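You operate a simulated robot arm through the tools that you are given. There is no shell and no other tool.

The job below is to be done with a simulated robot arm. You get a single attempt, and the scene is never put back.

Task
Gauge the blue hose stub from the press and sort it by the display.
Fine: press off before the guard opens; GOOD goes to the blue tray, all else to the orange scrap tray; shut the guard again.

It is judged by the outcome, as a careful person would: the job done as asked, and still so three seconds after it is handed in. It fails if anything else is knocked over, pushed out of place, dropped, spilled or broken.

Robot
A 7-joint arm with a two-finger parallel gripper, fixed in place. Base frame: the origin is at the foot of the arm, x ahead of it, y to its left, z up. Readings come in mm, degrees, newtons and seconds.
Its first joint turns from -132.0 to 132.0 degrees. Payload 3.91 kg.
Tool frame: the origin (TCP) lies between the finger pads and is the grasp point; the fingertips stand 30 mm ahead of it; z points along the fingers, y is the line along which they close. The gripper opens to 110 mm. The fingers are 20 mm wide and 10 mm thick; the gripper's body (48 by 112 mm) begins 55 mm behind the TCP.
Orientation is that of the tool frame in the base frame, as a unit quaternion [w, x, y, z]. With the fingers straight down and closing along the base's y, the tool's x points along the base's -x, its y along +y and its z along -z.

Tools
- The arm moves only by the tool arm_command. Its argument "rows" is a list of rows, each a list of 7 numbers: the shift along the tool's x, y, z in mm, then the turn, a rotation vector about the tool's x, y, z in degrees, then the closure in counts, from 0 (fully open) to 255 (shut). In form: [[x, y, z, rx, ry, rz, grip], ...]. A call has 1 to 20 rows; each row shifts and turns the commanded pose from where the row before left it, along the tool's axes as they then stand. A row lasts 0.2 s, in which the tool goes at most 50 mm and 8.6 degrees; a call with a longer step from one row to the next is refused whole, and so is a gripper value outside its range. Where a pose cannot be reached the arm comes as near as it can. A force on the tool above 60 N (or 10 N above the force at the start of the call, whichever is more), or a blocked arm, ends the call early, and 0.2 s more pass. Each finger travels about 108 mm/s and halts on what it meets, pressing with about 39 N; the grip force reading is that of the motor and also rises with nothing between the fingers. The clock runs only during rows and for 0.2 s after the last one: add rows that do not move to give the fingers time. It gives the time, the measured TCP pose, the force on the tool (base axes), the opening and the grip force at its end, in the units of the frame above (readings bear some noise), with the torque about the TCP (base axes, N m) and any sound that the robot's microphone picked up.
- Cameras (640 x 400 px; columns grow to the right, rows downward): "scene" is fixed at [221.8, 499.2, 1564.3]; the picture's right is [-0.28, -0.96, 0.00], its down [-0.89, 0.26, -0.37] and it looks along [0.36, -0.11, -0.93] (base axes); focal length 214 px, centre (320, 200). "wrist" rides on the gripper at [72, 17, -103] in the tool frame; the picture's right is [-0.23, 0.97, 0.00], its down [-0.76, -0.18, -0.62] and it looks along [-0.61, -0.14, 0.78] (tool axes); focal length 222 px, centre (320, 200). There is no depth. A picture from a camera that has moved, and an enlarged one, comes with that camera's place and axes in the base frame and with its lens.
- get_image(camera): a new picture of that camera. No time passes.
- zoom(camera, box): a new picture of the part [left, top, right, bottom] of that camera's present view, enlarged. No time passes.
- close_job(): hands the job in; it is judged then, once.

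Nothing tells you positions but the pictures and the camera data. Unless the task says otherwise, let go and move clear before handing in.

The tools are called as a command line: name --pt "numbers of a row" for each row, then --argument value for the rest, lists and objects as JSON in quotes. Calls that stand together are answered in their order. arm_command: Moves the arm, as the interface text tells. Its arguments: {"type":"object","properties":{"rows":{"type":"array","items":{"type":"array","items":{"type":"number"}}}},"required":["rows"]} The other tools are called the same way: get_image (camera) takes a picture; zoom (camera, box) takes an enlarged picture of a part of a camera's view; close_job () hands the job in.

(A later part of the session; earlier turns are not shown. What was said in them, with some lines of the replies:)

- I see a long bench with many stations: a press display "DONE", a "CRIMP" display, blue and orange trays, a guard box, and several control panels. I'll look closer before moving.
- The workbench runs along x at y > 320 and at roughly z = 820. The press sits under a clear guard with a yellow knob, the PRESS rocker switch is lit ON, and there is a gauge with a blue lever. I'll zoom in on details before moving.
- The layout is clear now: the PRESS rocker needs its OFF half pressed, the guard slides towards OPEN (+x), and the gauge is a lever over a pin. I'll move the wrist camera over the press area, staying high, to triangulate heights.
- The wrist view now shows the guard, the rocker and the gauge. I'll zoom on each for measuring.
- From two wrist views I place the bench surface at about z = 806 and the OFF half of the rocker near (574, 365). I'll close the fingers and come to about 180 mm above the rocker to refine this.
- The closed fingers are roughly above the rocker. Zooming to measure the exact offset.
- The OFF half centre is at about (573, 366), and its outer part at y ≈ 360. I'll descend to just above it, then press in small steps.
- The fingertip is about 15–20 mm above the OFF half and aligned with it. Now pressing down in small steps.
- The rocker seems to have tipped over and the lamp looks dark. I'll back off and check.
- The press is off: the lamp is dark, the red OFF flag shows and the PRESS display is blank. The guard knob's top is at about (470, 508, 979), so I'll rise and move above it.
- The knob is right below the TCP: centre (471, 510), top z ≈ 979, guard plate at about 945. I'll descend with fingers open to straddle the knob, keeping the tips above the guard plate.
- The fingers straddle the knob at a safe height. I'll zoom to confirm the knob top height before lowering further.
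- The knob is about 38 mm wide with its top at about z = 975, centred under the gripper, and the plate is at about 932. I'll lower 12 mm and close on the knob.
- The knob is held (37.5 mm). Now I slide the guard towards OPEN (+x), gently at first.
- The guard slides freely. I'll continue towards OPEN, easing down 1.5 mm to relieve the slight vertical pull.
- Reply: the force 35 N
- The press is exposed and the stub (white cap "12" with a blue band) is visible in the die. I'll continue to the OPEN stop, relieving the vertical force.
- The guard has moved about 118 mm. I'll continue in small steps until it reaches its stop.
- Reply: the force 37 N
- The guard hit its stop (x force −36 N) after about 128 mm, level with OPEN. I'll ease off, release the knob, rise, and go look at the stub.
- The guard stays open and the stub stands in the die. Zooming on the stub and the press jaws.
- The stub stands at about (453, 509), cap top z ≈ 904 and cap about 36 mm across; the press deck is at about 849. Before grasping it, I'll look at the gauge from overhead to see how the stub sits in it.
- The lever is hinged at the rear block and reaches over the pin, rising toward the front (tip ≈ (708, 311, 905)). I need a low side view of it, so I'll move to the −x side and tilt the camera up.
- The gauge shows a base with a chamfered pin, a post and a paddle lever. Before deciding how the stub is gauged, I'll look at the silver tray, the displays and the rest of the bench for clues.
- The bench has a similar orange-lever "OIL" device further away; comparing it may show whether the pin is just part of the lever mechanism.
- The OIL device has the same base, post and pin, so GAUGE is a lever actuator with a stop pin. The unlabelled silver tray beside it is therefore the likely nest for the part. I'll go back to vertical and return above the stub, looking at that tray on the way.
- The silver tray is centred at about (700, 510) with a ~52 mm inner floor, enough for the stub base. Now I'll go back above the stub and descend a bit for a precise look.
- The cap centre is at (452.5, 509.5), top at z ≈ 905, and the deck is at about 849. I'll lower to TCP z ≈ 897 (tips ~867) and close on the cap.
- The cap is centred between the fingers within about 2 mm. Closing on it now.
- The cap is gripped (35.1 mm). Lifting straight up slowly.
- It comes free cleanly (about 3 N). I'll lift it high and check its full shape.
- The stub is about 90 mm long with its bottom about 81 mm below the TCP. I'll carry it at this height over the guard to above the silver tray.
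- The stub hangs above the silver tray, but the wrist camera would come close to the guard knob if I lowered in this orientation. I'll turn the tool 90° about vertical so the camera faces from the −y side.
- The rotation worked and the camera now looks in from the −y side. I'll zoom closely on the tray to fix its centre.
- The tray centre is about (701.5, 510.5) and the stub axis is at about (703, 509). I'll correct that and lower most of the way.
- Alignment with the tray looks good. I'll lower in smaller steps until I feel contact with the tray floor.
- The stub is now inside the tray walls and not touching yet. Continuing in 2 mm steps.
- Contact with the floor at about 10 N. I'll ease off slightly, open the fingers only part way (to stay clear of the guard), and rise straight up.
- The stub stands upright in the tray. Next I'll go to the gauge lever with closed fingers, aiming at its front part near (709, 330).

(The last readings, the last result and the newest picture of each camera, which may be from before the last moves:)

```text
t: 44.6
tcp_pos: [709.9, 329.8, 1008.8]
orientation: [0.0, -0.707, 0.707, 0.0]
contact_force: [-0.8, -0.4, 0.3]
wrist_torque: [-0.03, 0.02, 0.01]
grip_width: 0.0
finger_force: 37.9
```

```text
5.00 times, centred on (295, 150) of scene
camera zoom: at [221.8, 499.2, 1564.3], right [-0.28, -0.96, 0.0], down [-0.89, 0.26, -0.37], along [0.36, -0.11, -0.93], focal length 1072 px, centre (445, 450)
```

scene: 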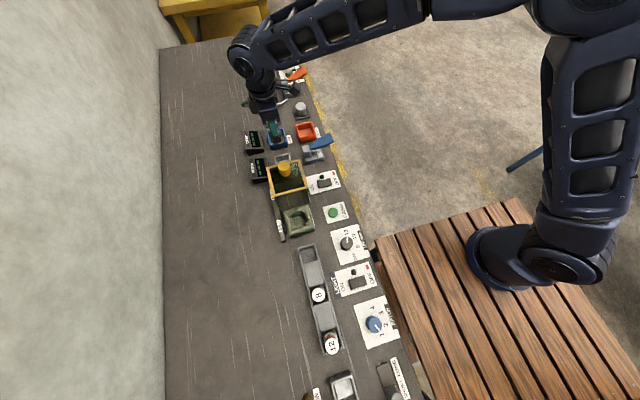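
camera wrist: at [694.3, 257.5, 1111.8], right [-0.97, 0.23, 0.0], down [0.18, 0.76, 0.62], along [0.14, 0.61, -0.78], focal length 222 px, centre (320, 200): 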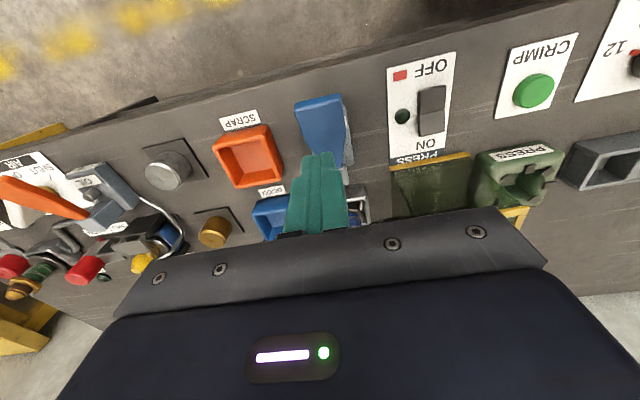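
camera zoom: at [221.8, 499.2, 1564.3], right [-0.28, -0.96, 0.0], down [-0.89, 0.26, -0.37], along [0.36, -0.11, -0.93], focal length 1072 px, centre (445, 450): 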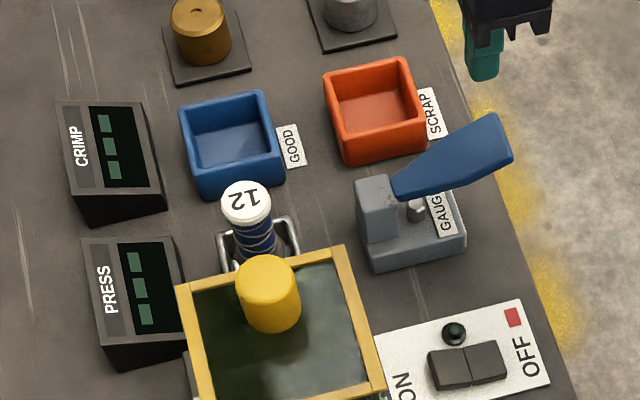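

The lever tip is at about (708, 308, 905), so the fingertips are over the paddle's front third. I'll lower to just above it, then push down in small steps.

arm_command --pt "0 1 30 0 0 0 255" --pt "0 0 30 0 0 0 255" --pt "0 0 10 0 0 0 255" --pt "0 0 4 0 0 0 255" --pt "0 0 4 0 0 0 255" --pt "0 0 0 0 0 0 255"

zoom --camera "wrist" --box '[250, 40, 390, 170]'

zoom --camera "scene" --box '[240, 110, 350, 190]'

```text
t: 46.0
tcp_pos: [708.8, 330.3, 930.5]
orientation: [0.001, -0.707, 0.707, 0.0]
contact_force: [1.3, -0.7, 1.7]
wrist_torque: [-0.02, -0.01, -0.01]
grip_width: 0.0
finger_force: 37.8
```

```text
3.08 times, centred on (320, 105) of wrist
camera zoom: at [694.1, 257.0, 1032.6], right [-0.97, 0.23, 0.0], down [0.18, 0.76, 0.62], along [0.14, 0.61, -0.78], focal length 684 px, centre (320, 492)
```

zoom: 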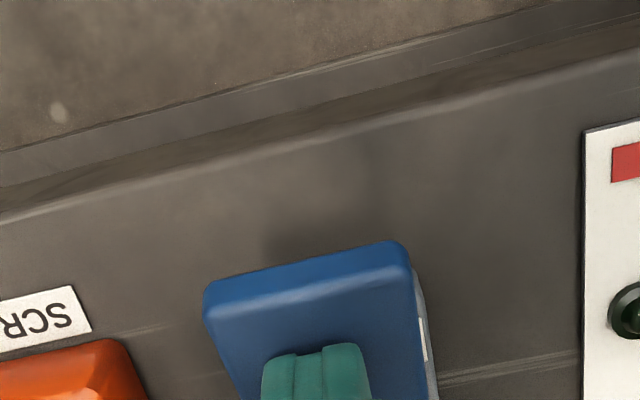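

```text
5.00 times, centred on (295, 150) of scene
camera zoom: at [221.8, 499.2, 1564.3], right [-0.28, -0.96, 0.0], down [-0.89, 0.26, -0.37], along [0.36, -0.11, -0.93], focal length 1072 px, centre (445, 450)
```

zoom: 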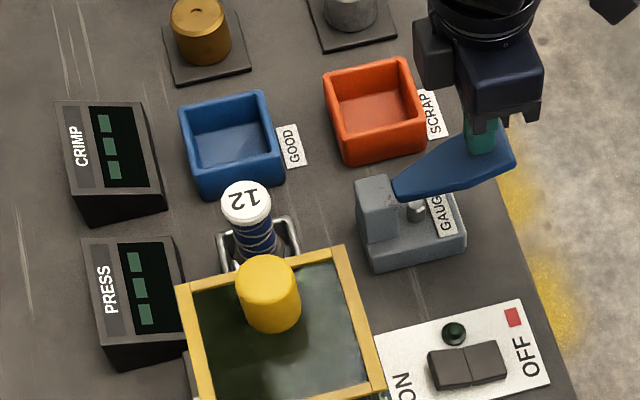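

The fingertips are just touching the paddle. Pushing down now and watching the display.

arm_command --pt "0 0 5 0 0 0 255" --pt "0 0 5 0 0 0 255" --pt "0 0 5 0 0 0 255" --pt "0 0 0 0 0 0 255"

zoom --camera "scene" --box '[240, 110, 350, 190]'

```text
t: 47.0
tcp_pos: [709.1, 329.7, 915.0]
orientation: [0.001, -0.707, 0.707, 0.0]
contact_force: [0.6, -1.1, 2.2]
wrist_torque: [-0.03, 0.01, 0.0]
grip_width: 0.3
finger_force: 37.3
```

```text
5.00 times, centred on (295, 150) of scene
camera zoom: at [221.8, 499.2, 1564.3], right [-0.28, -0.96, 0.0], down [-0.89, 0.26, -0.37], along [0.36, -0.11, -0.93], focal length 1072 px, centre (445, 450)
```

zoom: 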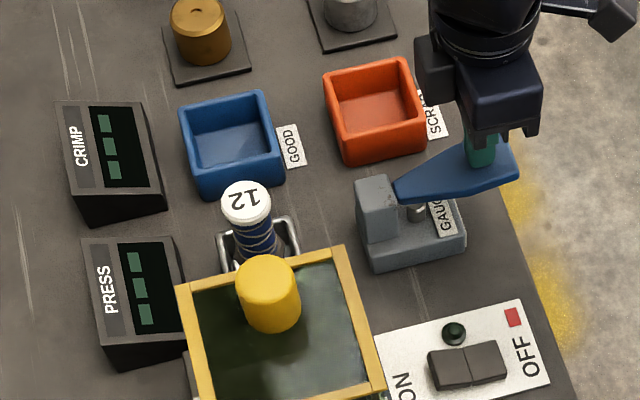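

The lever is moving down easily (about 2 N). I'll keep pressing until it reaches its stop.

arm_command --pt "0 0 5 0 0 0 255" --pt "0 0 5 0 0 0 255" --pt "0 0 4 0 0 0 255" --pt "0 0 0 0 0 0 255"

zoom --camera "scene" --box '[240, 110, 350, 190]'

```text
t: 48.0
tcp_pos: [708.9, 328.6, 900.0]
orientation: [-0.001, 0.707, -0.707, 0.0]
contact_force: [1.8, -1.8, 3.6]
wrist_torque: [-0.1, -0.02, 0.02]
grip_width: 0.0
finger_force: 38.0
```

```text
5.00 times, centred on (295, 150) of scene
camera zoom: at [221.8, 499.2, 1564.3], right [-0.28, -0.96, 0.0], down [-0.89, 0.26, -0.37], along [0.36, -0.11, -0.93], focal length 1072 px, centre (445, 450)
```

zoom: 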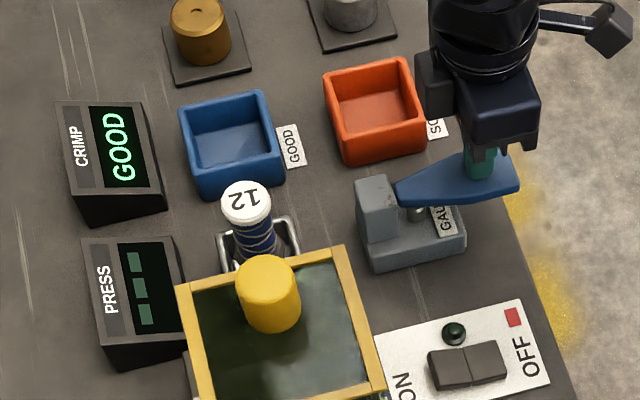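

The CRIMP display now reads GOOD. I'll hold a moment to make sure the reading is settled, then release the lever and check again.

arm_command --pt "0 0 0 0 0 0 255" --pt "0 0 0 0 0 0 255" --pt "0 0 0 0 0 0 255" --pt "0 0 0 0 0 0 255" --pt "0 0 0 0 0 0 255" --pt "0 0 0 0 0 0 255" --pt "0 0 0 0 0 0 255" --pt "0 0 0 0 0 0 255" --pt "0 0 0 0 0 0 255" --pt "0 0 0 0 0 0 255"

zoom --camera "scene" --box '[240, 110, 350, 190]'

```text
t: 50.2
tcp_pos: [707.9, 329.0, 899.1]
orientation: [0.0, -0.707, 0.707, 0.0]
contact_force: [-1.0, 0.2, 3.0]
wrist_torque: [0.02, 0.05, -0.02]
grip_width: 0.0
finger_force: 37.9
```

```text
5.00 times, centred on (295, 150) of scene
camera zoom: at [221.8, 499.2, 1564.3], right [-0.28, -0.96, 0.0], down [-0.89, 0.26, -0.37], along [0.36, -0.11, -0.93], focal length 1072 px, centre (445, 450)
```

zoom: 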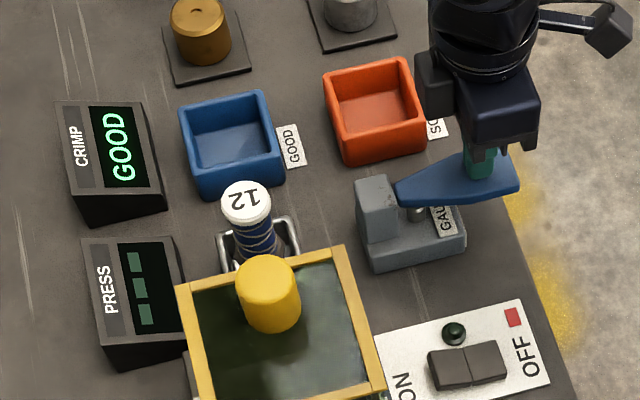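

The reading holds steady at GOOD. I'll release the lever gently and go back over the stub in the tray.

arm_command --pt "0 0 -8 0 0 0 255" --pt "0 0 -12 0 0 0 255" --pt "0 0 -15 0 0 0 255" --pt "0 0 -35 0 0 0 255" --pt "0 0 -40 0 0 0 255" --pt "0 0 0 0 0 0 255"

zoom --camera "scene" --box '[240, 110, 350, 190]'

```text
t: 51.6
tcp_pos: [709.4, 330.2, 1009.6]
orientation: [0.0, -0.707, 0.707, 0.0]
contact_force: [-0.5, 0.9, 0.0]
wrist_torque: [-0.01, 0.0, 0.02]
grip_width: 0.0
finger_force: 37.9
```

```text
5.00 times, centred on (295, 150) of scene
camera zoom: at [221.8, 499.2, 1564.3], right [-0.28, -0.96, 0.0], down [-0.89, 0.26, -0.37], along [0.36, -0.11, -0.93], focal length 1072 px, centre (445, 450)
```

zoom: 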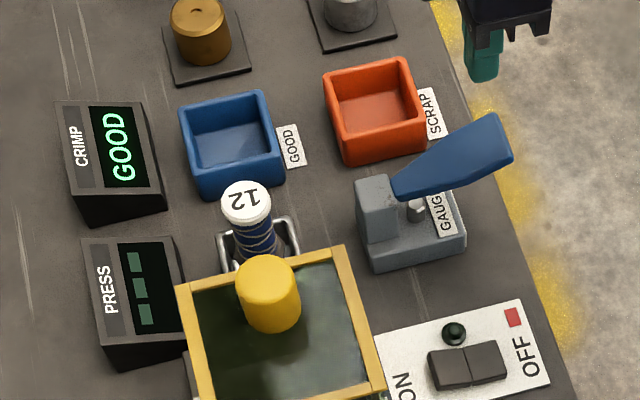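

GOOD stays displayed and the lever is back up. Now I return above the stub with the fingers partly open.

arm_command --pt "-36.2 1.8 0 0 0 0 200" --pt "-36.2 1.8 0 0 0 0 112" --pt "-36.2 1.8 0 0 0 0 112" --pt "-36.2 1.8 0 0 0 0 112" --pt "-36.2 1.8 0 0 0 0 112" --pt "0 0 20 0 0 0 112" --pt "0 0 20 0 0 0 112" --pt "0 0 0 0 0 0 112"

get_image --camera "wrist"

zoom --camera "wrist" --box '[250, 60, 390, 180]'

```text
t: 53.4
tcp_pos: [699.1, 510.6, 970.2]
orientation: [-0.001, 0.707, -0.707, 0.0]
contact_force: [0.1, 0.3, 0.1]
wrist_torque: [0.02, -0.01, 0.0]
grip_width: 61.6
finger_force: 0.0
```

```text
taken
camera wrist: at [683.7, 437.4, 1074.2], right [-0.97, 0.23, 0.0], down [0.18, 0.76, 0.62], along [0.14, 0.61, -0.78], focal length 222 px, centre (320, 200)
```

wrist: 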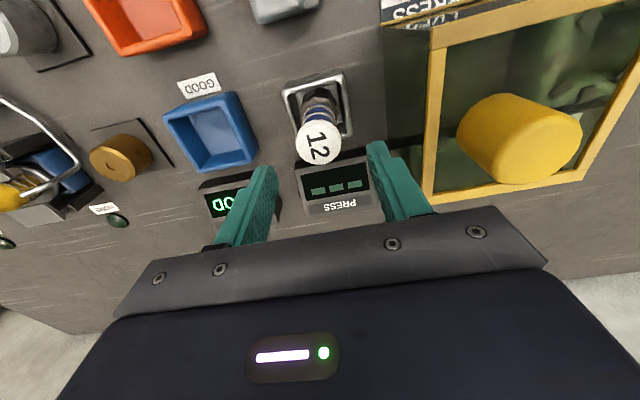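

```text
3.33 times, centred on (320, 120) of wrist
camera zoom: at [683.7, 437.4, 1074.2], right [-0.97, 0.23, 0.0], down [0.18, 0.76, 0.62], along [0.14, 0.61, -0.78], focal length 740 px, centre (320, 467)
```

zoom: 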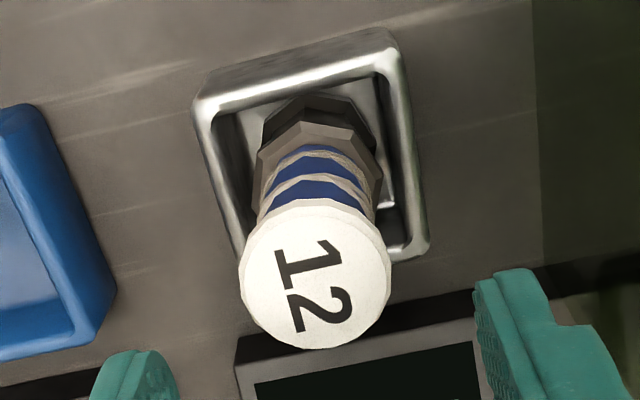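

The cap is centred between the fingers. Lowering to the previous grip height and closing.

arm_command --pt "0 0 30 0 0 0 112" --pt "0 0 25 0 0 0 112" --pt "0 0 17 0 0 0 112" --pt "0 0 0 0 0 0 112" --pt "0 0 0 0 0 0 180" --pt "0 0 0 0 0 0 255" --pt "0 0 0 0 0 0 255"

zoom --camera "wrist" --box '[220, 60, 420, 240]'

```text
t: 55.0
tcp_pos: [699.8, 511.9, 897.3]
orientation: [0.0, -0.707, 0.708, 0.0]
contact_force: [0.5, 0.8, 0.1]
wrist_torque: [0.05, 0.06, 0.0]
grip_width: 35.0
finger_force: 39.0
```

```text
2.22 times, centred on (320, 150) of wrist
camera zoom: at [684.0, 438.4, 1001.2], right [-0.97, 0.23, 0.0], down [0.18, 0.76, 0.62], along [0.14, 0.61, -0.78], focal length 494 px, centre (320, 311)
```

zoom: 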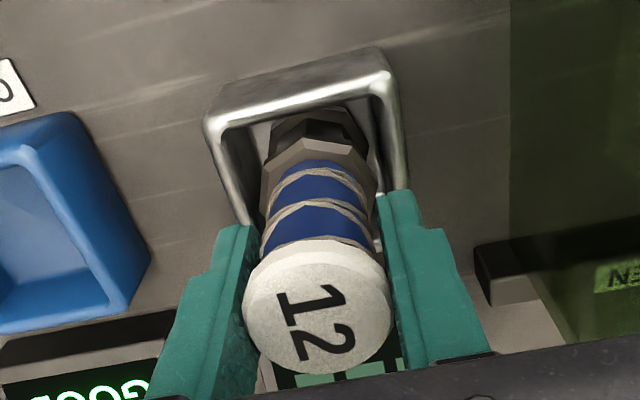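

Gripped at 35 mm. Lifting, then moving over towards the blue tray and measuring it from above.

arm_command --pt "0 0 -8 0 0 0 255" --pt "0 0 -20 0 0 0 255" --pt "0 0 -35 0 0 0 255" --pt "0 0 -40 0 0 0 255" --pt "0 0 -20 0 0 0 255" --pt "0 -25 0 0 0 0 255" --pt "1 -32 0 0 0 0 255" --pt "3 -32 0 0 0 0 255" --pt "3 -30 0 0 0 0 255" --pt "0 0 0 0 0 0 255"

get_image --camera "wrist"

zoom --camera "wrist" --box '[250, 30, 390, 150]'

zoom --camera "scene" --box '[240, 110, 350, 190]'

```text
t: 57.2
tcp_pos: [817.9, 503.1, 1021.5]
orientation: [0.0, 0.708, -0.706, 0.001]
contact_force: [-0.3, -0.4, -2.5]
wrist_torque: [-0.06, 0.01, 0.01]
grip_width: 35.1
finger_force: 39.4
```

```text
taken
camera wrist: at [802.0, 431.0, 1124.9], right [-0.97, 0.23, 0.0], down [0.18, 0.76, 0.62], along [0.14, 0.61, -0.78], focal length 222 px, centre (320, 200)
```

wrist: 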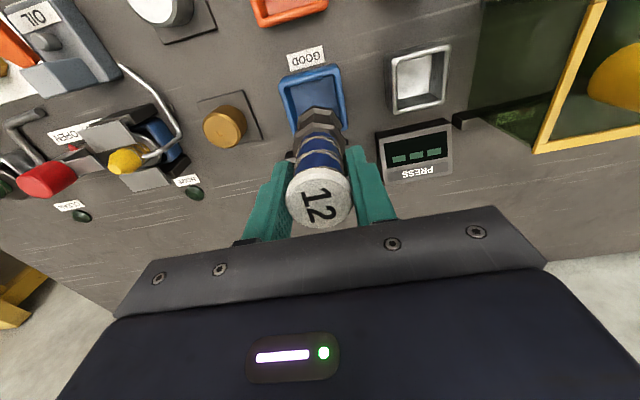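

```text
3.33 times, centred on (320, 90) of wrist
camera zoom: at [802.0, 431.0, 1124.9], right [-0.97, 0.23, 0.0], down [0.18, 0.76, 0.62], along [0.14, 0.61, -0.78], focal length 740 px, centre (320, 567)
```

zoom: 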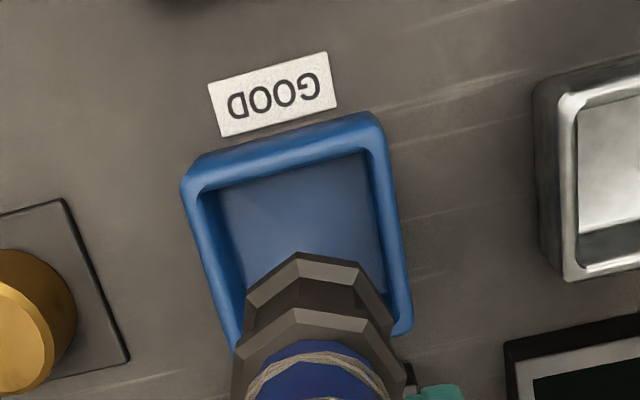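

```text
5.00 times, centred on (295, 150) of scene
camera zoom: at [221.8, 499.2, 1564.3], right [-0.28, -0.96, 0.0], down [-0.89, 0.26, -0.37], along [0.36, -0.11, -0.93], focal length 1072 px, centre (445, 450)
```

zoom: 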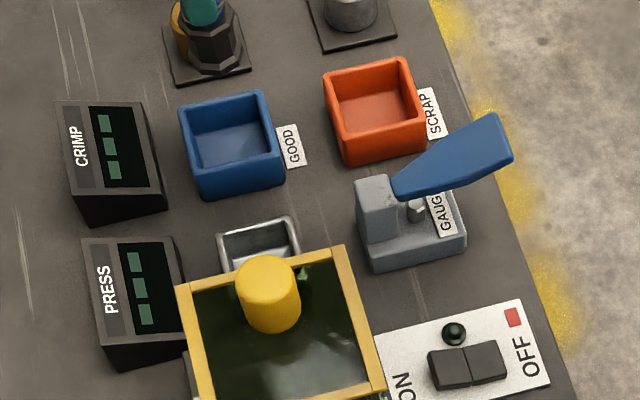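

The blue tray is centred at about (826, 508), inner ±30 mm. I'll set the stub down at about (822, 505), which keeps it clear of the walls and within reach.

arm_command --pt "-2 -4 25 0 0 0 255" --pt "0 0 30 0 0 0 255" --pt "0 0 25 0 0 0 255" --pt "0 0 0 0 0 0 255"

zoom --camera "wrist" --box '[230, 40, 410, 180]'

zoom --camera "scene" --box '[230, 90, 340, 170]'

```text
t: 58.2
tcp_pos: [822.2, 505.2, 940.2]
orientation: [0.0, -0.706, 0.708, 0.0]
contact_force: [0.2, -0.6, -1.8]
wrist_torque: [-0.02, -0.02, 0.02]
grip_width: 35.0
finger_force: 39.1
```

```text
2.86 times, centred on (320, 110) of wrist
camera zoom: at [807.2, 434.1, 1043.7], right [-0.97, 0.23, 0.0], down [0.18, 0.76, 0.62], along [0.14, 0.61, -0.78], focal length 635 px, centre (320, 457)
```

zoom: 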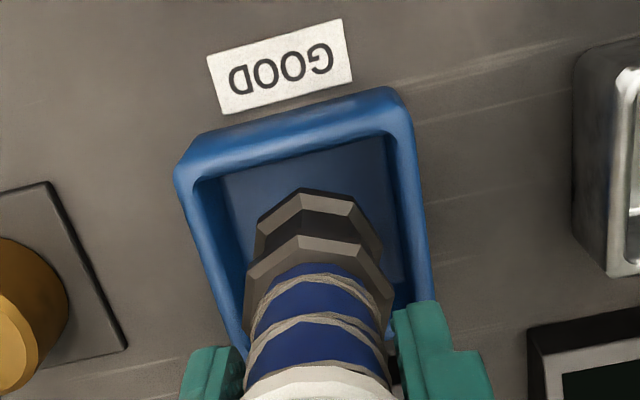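

```text
5.00 times, centred on (285, 130) of scene
camera zoom: at [221.8, 499.2, 1564.3], right [-0.28, -0.96, 0.0], down [-0.89, 0.26, -0.37], along [0.36, -0.11, -0.93], focal length 1072 px, centre (495, 550)
```

zoom: 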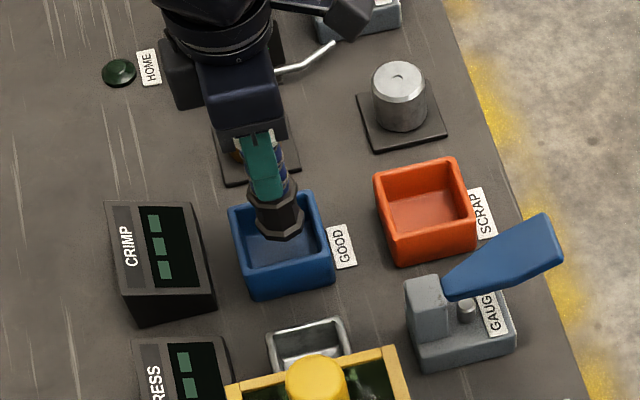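

Alignment with the blue tray is good. Lowering further in smaller steps until contact.

arm_command --pt "0 0 15 0 0 0 255" --pt "0 0 12 0 0 0 255" --pt "0 0 8 0 0 0 255" --pt "0 0 3 0 0 0 255" --pt "0 0 0 0 0 0 255"

zoom --camera "wrist" --box '[230, 40, 410, 180]'

```text
t: 59.4
tcp_pos: [822.3, 505.8, 902.4]
orientation: [0.0, 0.708, -0.707, 0.0]
contact_force: [-0.3, 0.0, -3.3]
wrist_torque: [0.01, 0.02, -0.01]
grip_width: 35.0
finger_force: 39.1
```

```text
2.86 times, centred on (320, 110) of wrist
camera zoom: at [806.9, 433.1, 1006.1], right [-0.97, 0.23, 0.0], down [0.18, 0.76, 0.62], along [0.14, 0.61, -0.78], focal length 635 px, centre (320, 457)
```

zoom: 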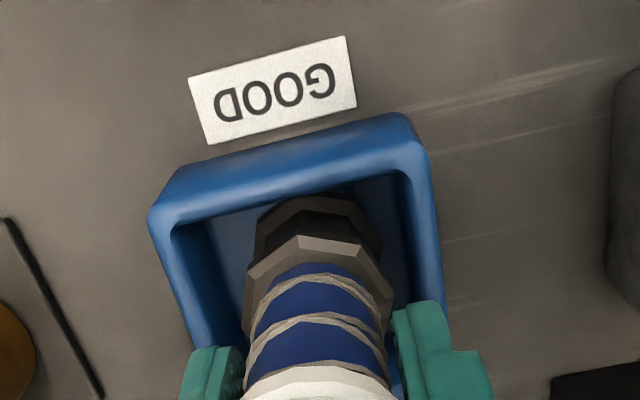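

The stub is inside the blue tray, not yet touching. Continuing in 2 mm steps.

arm_command --pt "0 0 2 0 0 0 255" --pt "0 0 2 0 0 0 255" --pt "0 0 2 0 0 0 255" --pt "0 0 0 0 0 0 255"

```text
t: 60.4
tcp_pos: [823.1, 506.1, 896.9]
orientation: [0.001, 0.707, -0.707, -0.001]
contact_force: [-1.0, -0.5, 0.3]
wrist_torque: [-0.06, 0.08, 0.0]
grip_width: 34.9
finger_force: 38.6
```

The weight has come off the gripper, so it is just touching. One more millimetre to confirm, then release.

arm_command --pt "0 0 1 0 0 0 255" --pt "0 0 0 0 0 0 255"

zoom --camera "wrist" --box '[230, 40, 410, 180]'

```text
t: 61.0
tcp_pos: [823.5, 506.3, 896.6]
orientation: [-0.001, 0.708, -0.707, 0.0]
contact_force: [1.1, 1.9, 12.6]
wrist_torque: [0.11, 0.22, -0.02]
grip_width: 34.8
finger_force: 39.3
```

```text
2.86 times, centred on (320, 110) of wrist
camera zoom: at [807.2, 433.3, 1001.0], right [-0.97, 0.23, 0.0], down [0.18, 0.76, 0.62], along [0.14, 0.61, -0.78], focal length 635 px, centre (320, 457)
```

zoom: 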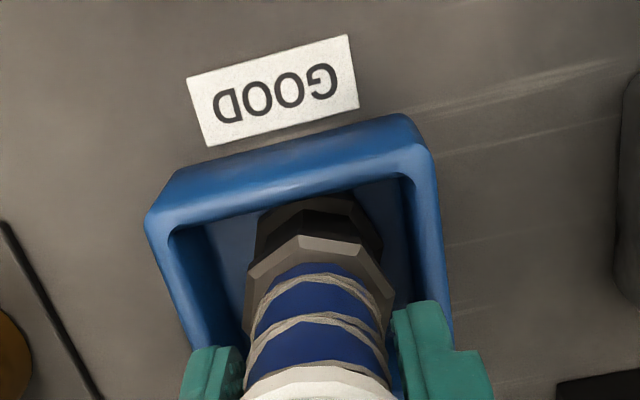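

It is firmly on the tray floor (~13 N). Easing off slightly, opening, and rising straight up.

arm_command --pt "0 0 -0.7 0 0 0 255" --pt "0 0 0 0 0 0 150" --pt "0 0 0 0 0 0 120" --pt "0 0 0 0 0 0 120" --pt "0 0 -10 0 0 0 120" --pt "0 0 -25 0 0 0 120" --pt "0 0 -40 0 0 0 120" --pt "0 0 -40 0 0 0 120" --pt "0 0 0 0 0 0 120"

get_image --camera "wrist"

zoom --camera "scene" --box '[230, 90, 340, 170]'

```text
t: 63.0
tcp_pos: [822.7, 506.9, 1008.5]
orientation: [0.0, 0.707, -0.707, 0.0]
contact_force: [0.1, -0.1, -1.7]
wrist_torque: [0.02, 0.02, 0.03]
grip_width: 57.9
finger_force: 0.1
```

```text
taken
camera wrist: at [806.0, 433.6, 1113.0], right [-0.97, 0.23, 0.0], down [0.18, 0.76, 0.62], along [0.14, 0.61, -0.78], focal length 222 px, centre (320, 200)
```

wrist: 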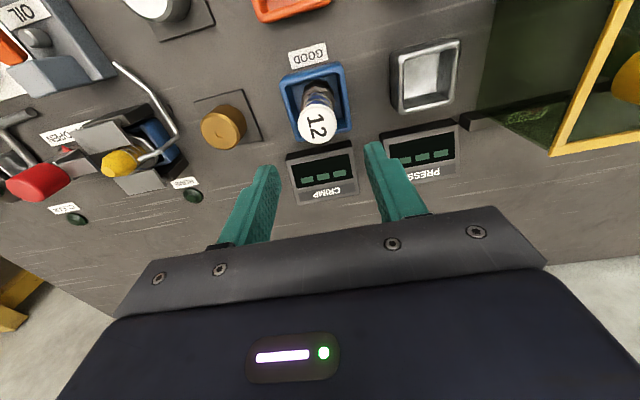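

```text
5.00 times, centred on (285, 130) of scene
camera zoom: at [221.8, 499.2, 1564.3], right [-0.28, -0.96, 0.0], down [-0.89, 0.26, -0.37], along [0.36, -0.11, -0.93], focal length 1072 px, centre (495, 550)
```

zoom: 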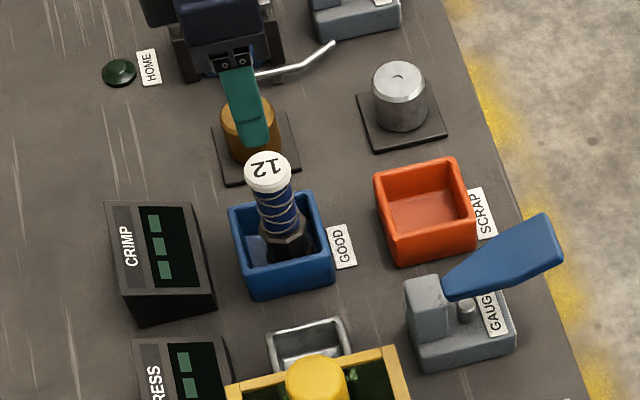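

The stub stands upright in the blue tray. Next is the guard: I'll rise and move back above the yellow knob at about (598, 510).

arm_command --pt "0 0 -45 0 0 0 112" --pt "-0.4 37.4 0 0 0 0 112" --pt "-0.4 37.4 0 0 0 0 112" --pt "-0.4 37.4 0 0 0 0 112" --pt "-0.4 37.4 0 0 0 0 112" --pt "-0.4 37.4 0 0 0 0 112" --pt "-0.4 37.4 0 0 0 0 112" --pt "0 0 20 0 0 0 112" --pt "0 0 0 0 0 0 112"

get_image --camera "wrist"

zoom --camera "wrist" --box '[230, 60, 410, 200]'

```text
t: 65.0
tcp_pos: [596.7, 507.5, 1036.3]
orientation: [-0.001, -0.707, 0.707, 0.0]
contact_force: [-0.5, 0.0, -0.3]
wrist_torque: [-0.03, -0.04, 0.01]
grip_width: 61.7
finger_force: 0.1
```

```text
taken
camera wrist: at [581.3, 435.3, 1139.8], right [-0.97, 0.23, 0.0], down [0.18, 0.76, 0.62], along [0.14, 0.61, -0.78], focal length 222 px, centre (320, 200)
```

wrist: 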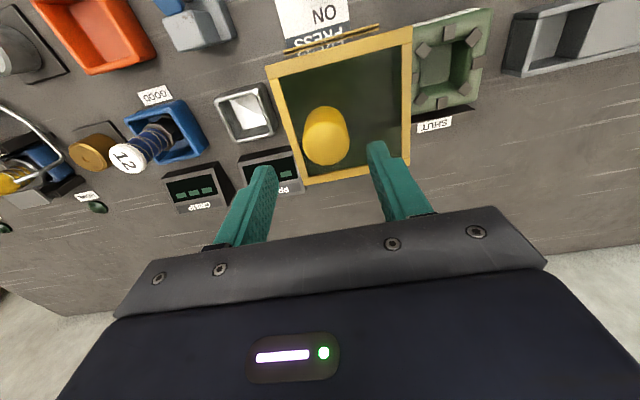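

```text
2.86 times, centred on (320, 130) of wrist
camera zoom: at [581.3, 435.3, 1139.8], right [-0.97, 0.23, 0.0], down [0.18, 0.76, 0.62], along [0.14, 0.61, -0.78], focal length 635 px, centre (320, 400)
```

zoom: 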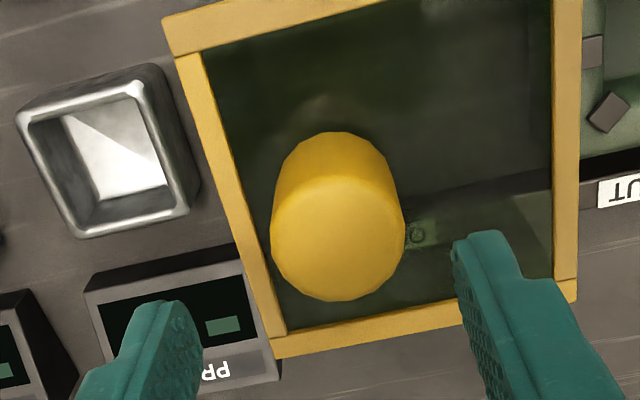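

The knob centre is about 5 mm towards −x from the tool axis. I'll correct and lower around it.

arm_command --pt "-1 4.5 15 0 0 0 112" --pt "0 0 20 0 0 0 112" --pt "0 0 0 0 0 0 112"

zoom --camera "wrist" --box '[210, 60, 430, 230]'

```text
t: 65.8
tcp_pos: [592.3, 509.1, 1001.0]
orientation: [-0.001, 0.708, -0.707, 0.0]
contact_force: [0.1, -0.1, -0.9]
wrist_torque: [0.0, 0.01, 0.0]
grip_width: 61.9
finger_force: 0.1
```

```text
2.35 times, centred on (320, 145) of wrist
camera zoom: at [577.3, 436.2, 1105.3], right [-0.97, 0.23, 0.0], down [0.18, 0.76, 0.62], along [0.14, 0.61, -0.78], focal length 523 px, centre (320, 329)
```

zoom: 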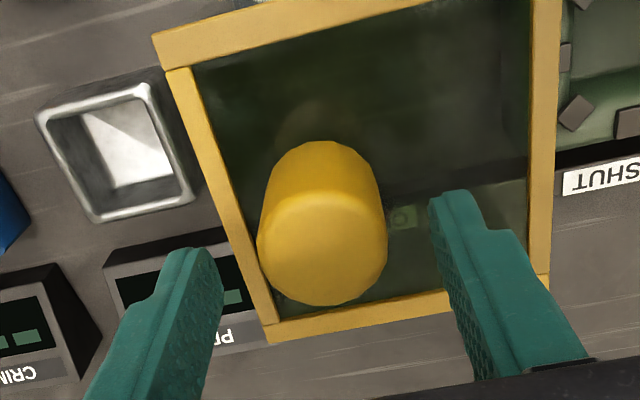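

The knob is centred between the fingers. Lowering to the earlier grip height and closing.

arm_command --pt "0 0 15 0 0 0 112" --pt "0 0 9 0 0 0 112" --pt "0 0 0 0 0 0 170" --pt "0 0 0 0 0 0 255" --pt "0 0 0 0 0 0 255"

zoom --camera "wrist" --box '[210, 60, 430, 230]'

```text
t: 67.0
tcp_pos: [593.3, 509.0, 978.4]
orientation: [-0.001, -0.707, 0.707, -0.001]
contact_force: [0.5, 1.9, -1.3]
wrist_torque: [0.15, 0.41, 0.12]
grip_width: 37.7
finger_force: 45.2
```

```text
2.35 times, centred on (320, 145) of wrist
camera zoom: at [577.9, 436.8, 1082.0], right [-0.97, 0.23, 0.0], down [0.18, 0.76, 0.62], along [0.14, 0.61, -0.78], focal length 523 px, centre (320, 329)
```

zoom: 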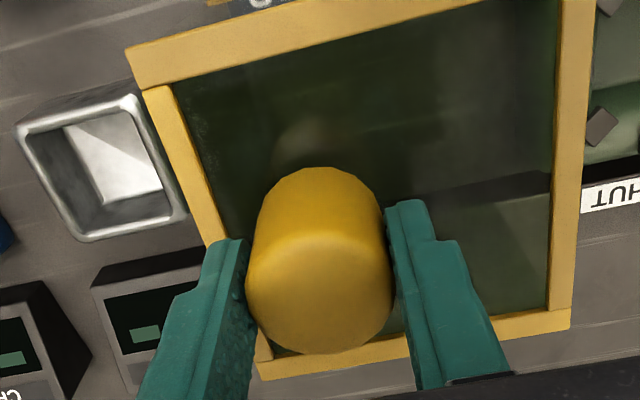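

Knob gripped. Sliding the guard back towards SHUT (−x).

arm_command --pt "0 5 0 0 0 0 255" --pt "0 10 0 0 0 0 255" --pt "0 10 0 0 0 0 255" --pt "0 10 0 0 0 0 255" --pt "0 10 0 0 0 0 255" --pt "0 10 0 0 0 0 255" --pt "0 0 0 0 0 0 255"

zoom --camera "scene" --box '[240, 140, 350, 250]'

```text
t: 68.6
tcp_pos: [538.4, 509.2, 978.1]
orientation: [0.001, -0.707, 0.707, 0.0]
contact_force: [-0.2, 12.0, 22.7]
wrist_torque: [0.24, 0.7, 0.11]
grip_width: 37.7
finger_force: 44.8
```

```text
3.64 times, centred on (295, 195) of scene
camera zoom: at [221.8, 499.2, 1564.3], right [-0.28, -0.96, 0.0], down [-0.89, 0.26, -0.37], along [0.36, -0.11, -0.93], focal length 780 px, centre (411, 218)
```

zoom: 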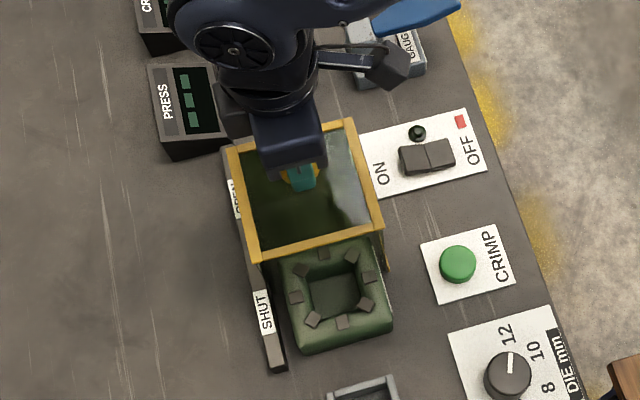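

It's sliding well. Relieving the small side and vertical loads and continuing.

arm_command --pt "-0.3 10 -0.6 0 0 0 255" --pt "0 10 0 0 0 0 255" --pt "0 10 0 0 0 0 255" --pt "0 10 0 0 0 0 255" --pt "0 8 0 0 0 0 255" --pt "0 0 0 0 0 0 255"

zoom --camera "scene" --box '[240, 140, 350, 250]'

```text
t: 70.0
tcp_pos: [490.3, 510.1, 978.4]
orientation: [0.0, -0.707, 0.707, 0.001]
contact_force: [1.2, 13.7, 19.8]
wrist_torque: [-0.14, 0.64, 0.05]
grip_width: 37.7
finger_force: 44.8
```

```text
3.64 times, centred on (295, 195) of scene
camera zoom: at [221.8, 499.2, 1564.3], right [-0.28, -0.96, 0.0], down [-0.89, 0.26, -0.37], along [0.36, -0.11, -0.93], focal length 780 px, centre (411, 218)
```

zoom: 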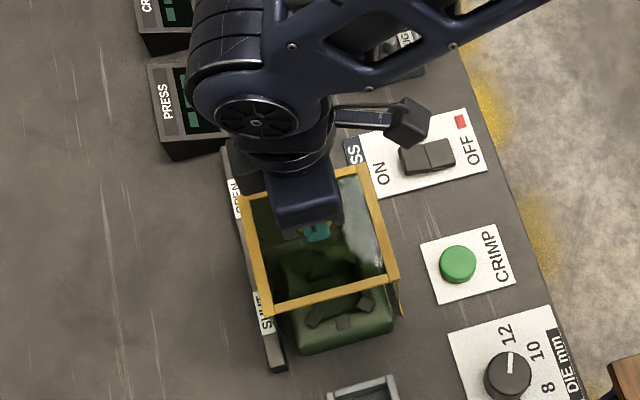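

The guard is about 20 mm from SHUT. Continuing in small steps until it meets its stop.

arm_command --pt "-0.3 5 -0.4 0 0 0 255" --pt "0 5 0 0 0 0 255" --pt "0 4 0 0 0 0 255" --pt "0 3 0 0 0 0 255" --pt "0 0 0 0 0 0 255"

zoom --camera "scene" --box '[240, 140, 350, 250]'

```text
t: 71.2
tcp_pos: [474.3, 510.4, 978.6]
orientation: [0.0, 0.707, -0.707, 0.0]
contact_force: [-2.1, 10.5, -5.4]
wrist_torque: [0.92, -0.82, -0.06]
grip_width: 37.6
finger_force: 45.2
```

```text
3.64 times, centred on (295, 195) of scene
camera zoom: at [221.8, 499.2, 1564.3], right [-0.28, -0.96, 0.0], down [-0.89, 0.26, -0.37], along [0.36, -0.11, -0.93], focal length 780 px, centre (411, 218)
```

zoom: 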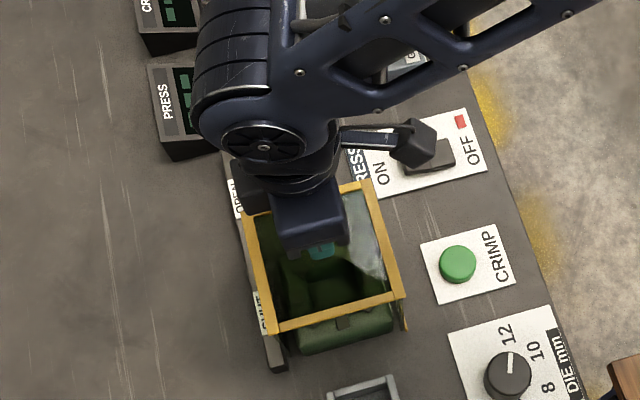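

Nearly at the original SHUT position. A few more small steps to find the stop.

arm_command --pt "0 2 0 0 0 0 255" --pt "0 2 0 0 0 0 255" --pt "0 2 0 0 0 0 255" --pt "0 0 0 0 0 0 255"

zoom --camera "scene" --box '[255, 170, 345, 250]'

```text
t: 72.2
tcp_pos: [471.0, 509.9, 978.0]
orientation: [0.001, -0.706, 0.709, -0.001]
contact_force: [30.6, 7.6, -7.0]
wrist_torque: [-0.94, 0.11, 0.16]
grip_width: 38.0
finger_force: 44.7
```

```text
5.00 times, centred on (300, 210) of scene
camera zoom: at [221.8, 499.2, 1564.3], right [-0.28, -0.96, 0.0], down [-0.89, 0.26, -0.37], along [0.36, -0.11, -0.93], focal length 1072 px, centre (420, 150)
```

zoom: 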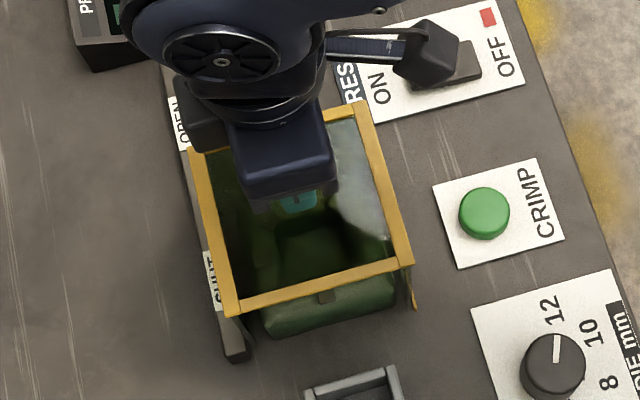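

The guard is against its SHUT stop (30 N) and matches the starting picture. I'll ease off, release the knob and rise.

arm_command --pt "0 -1 0 0 0 0 255" --pt "0 0 0 0 0 0 150" --pt "0 0 0 0 0 0 100" --pt "0 0 0 0 0 0 100" --pt "0 0 -20 0 0 0 100" --pt "0 0 -40 0 0 0 100" --pt "0 0 -45 0 0 0 100" --pt "0 0 -45 0 0 0 100" --pt "30 0 -20 0 0 0 100" --pt "45 0 0 0 0 0 100" --pt "45 0 0 0 0 0 100" --pt "45 0 0 0 0 0 100" --pt "45 0 0 0 0 0 100" --pt "0 0 0 0 0 0 100"

get_image --camera "scene"

zoom --camera "scene" --box '[255, 170, 345, 250]'

zoom --camera "scene" --box '[230, 90, 350, 190]'

```text
t: 75.2
tcp_pos: [469.5, 301.3, 1149.4]
orientation: [0.0, 0.707, -0.707, 0.0]
contact_force: [0.6, 0.4, -0.2]
wrist_torque: [0.06, 0.03, -0.03]
grip_width: 66.7
finger_force: 0.0
```

```text
taken
```

scene: 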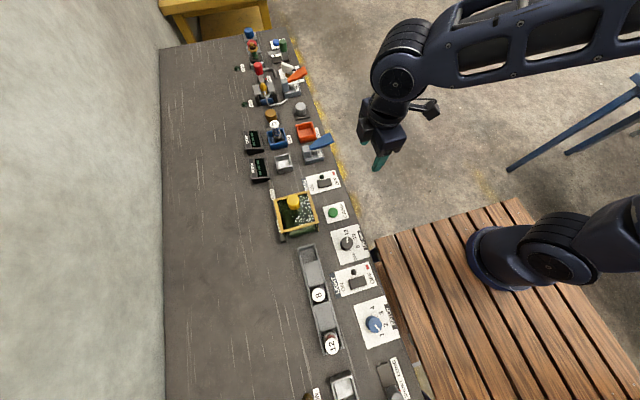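

```text
5.00 times, centred on (300, 210) of scene
camera zoom: at [221.8, 499.2, 1564.3], right [-0.28, -0.96, 0.0], down [-0.89, 0.26, -0.37], along [0.36, -0.11, -0.93], focal length 1072 px, centre (420, 150)
```

zoom: 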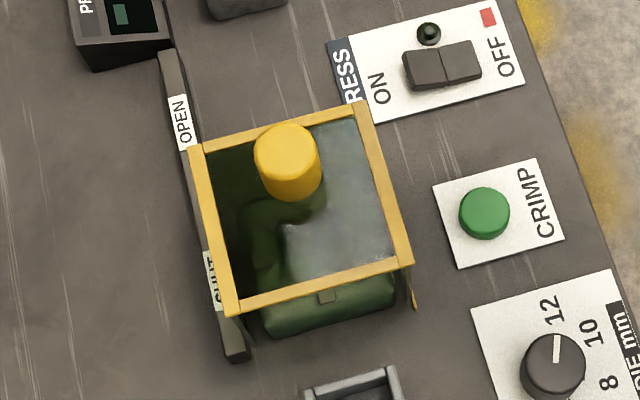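

```text
4.00 times, centred on (290, 140) of scene
camera zoom: at [221.8, 499.2, 1564.3], right [-0.28, -0.96, 0.0], down [-0.89, 0.26, -0.37], along [0.36, -0.11, -0.93], focal length 858 px, centre (440, 440)
```

zoom: 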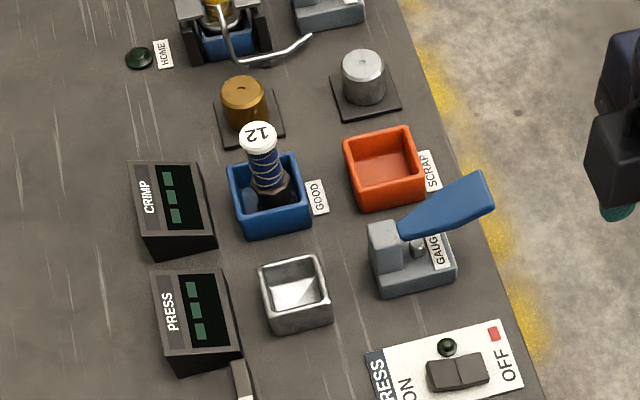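

The guard is back at SHUT exactly as at the start, and the press is off. The blue stub, which gauged GOOD, stands in the blue tray, the lever is up and the arm is clear. Nothing else has been disturbed, so I'm handing the job in.

close_job

```text
The job is handed in.
```

The job is done and handed in: the blue hose stub gauged **GOOD** and is standing upright in the blue tray.

- **Press:** I switched it off before opening the guard and left it off.
- **Gauge:** I placed the stub in the unlabelled silver tray, which I took to be the gauge's nest, and pressed the GAUGE lever. The CRIMP display read GOOD and held steady for about two seconds.
- **Guard:** It is shut again, against its stop and matching the starting picture.

The last pictures show nothing else moved or knocked over, and the arm is clear of the bench with the gripper empty.
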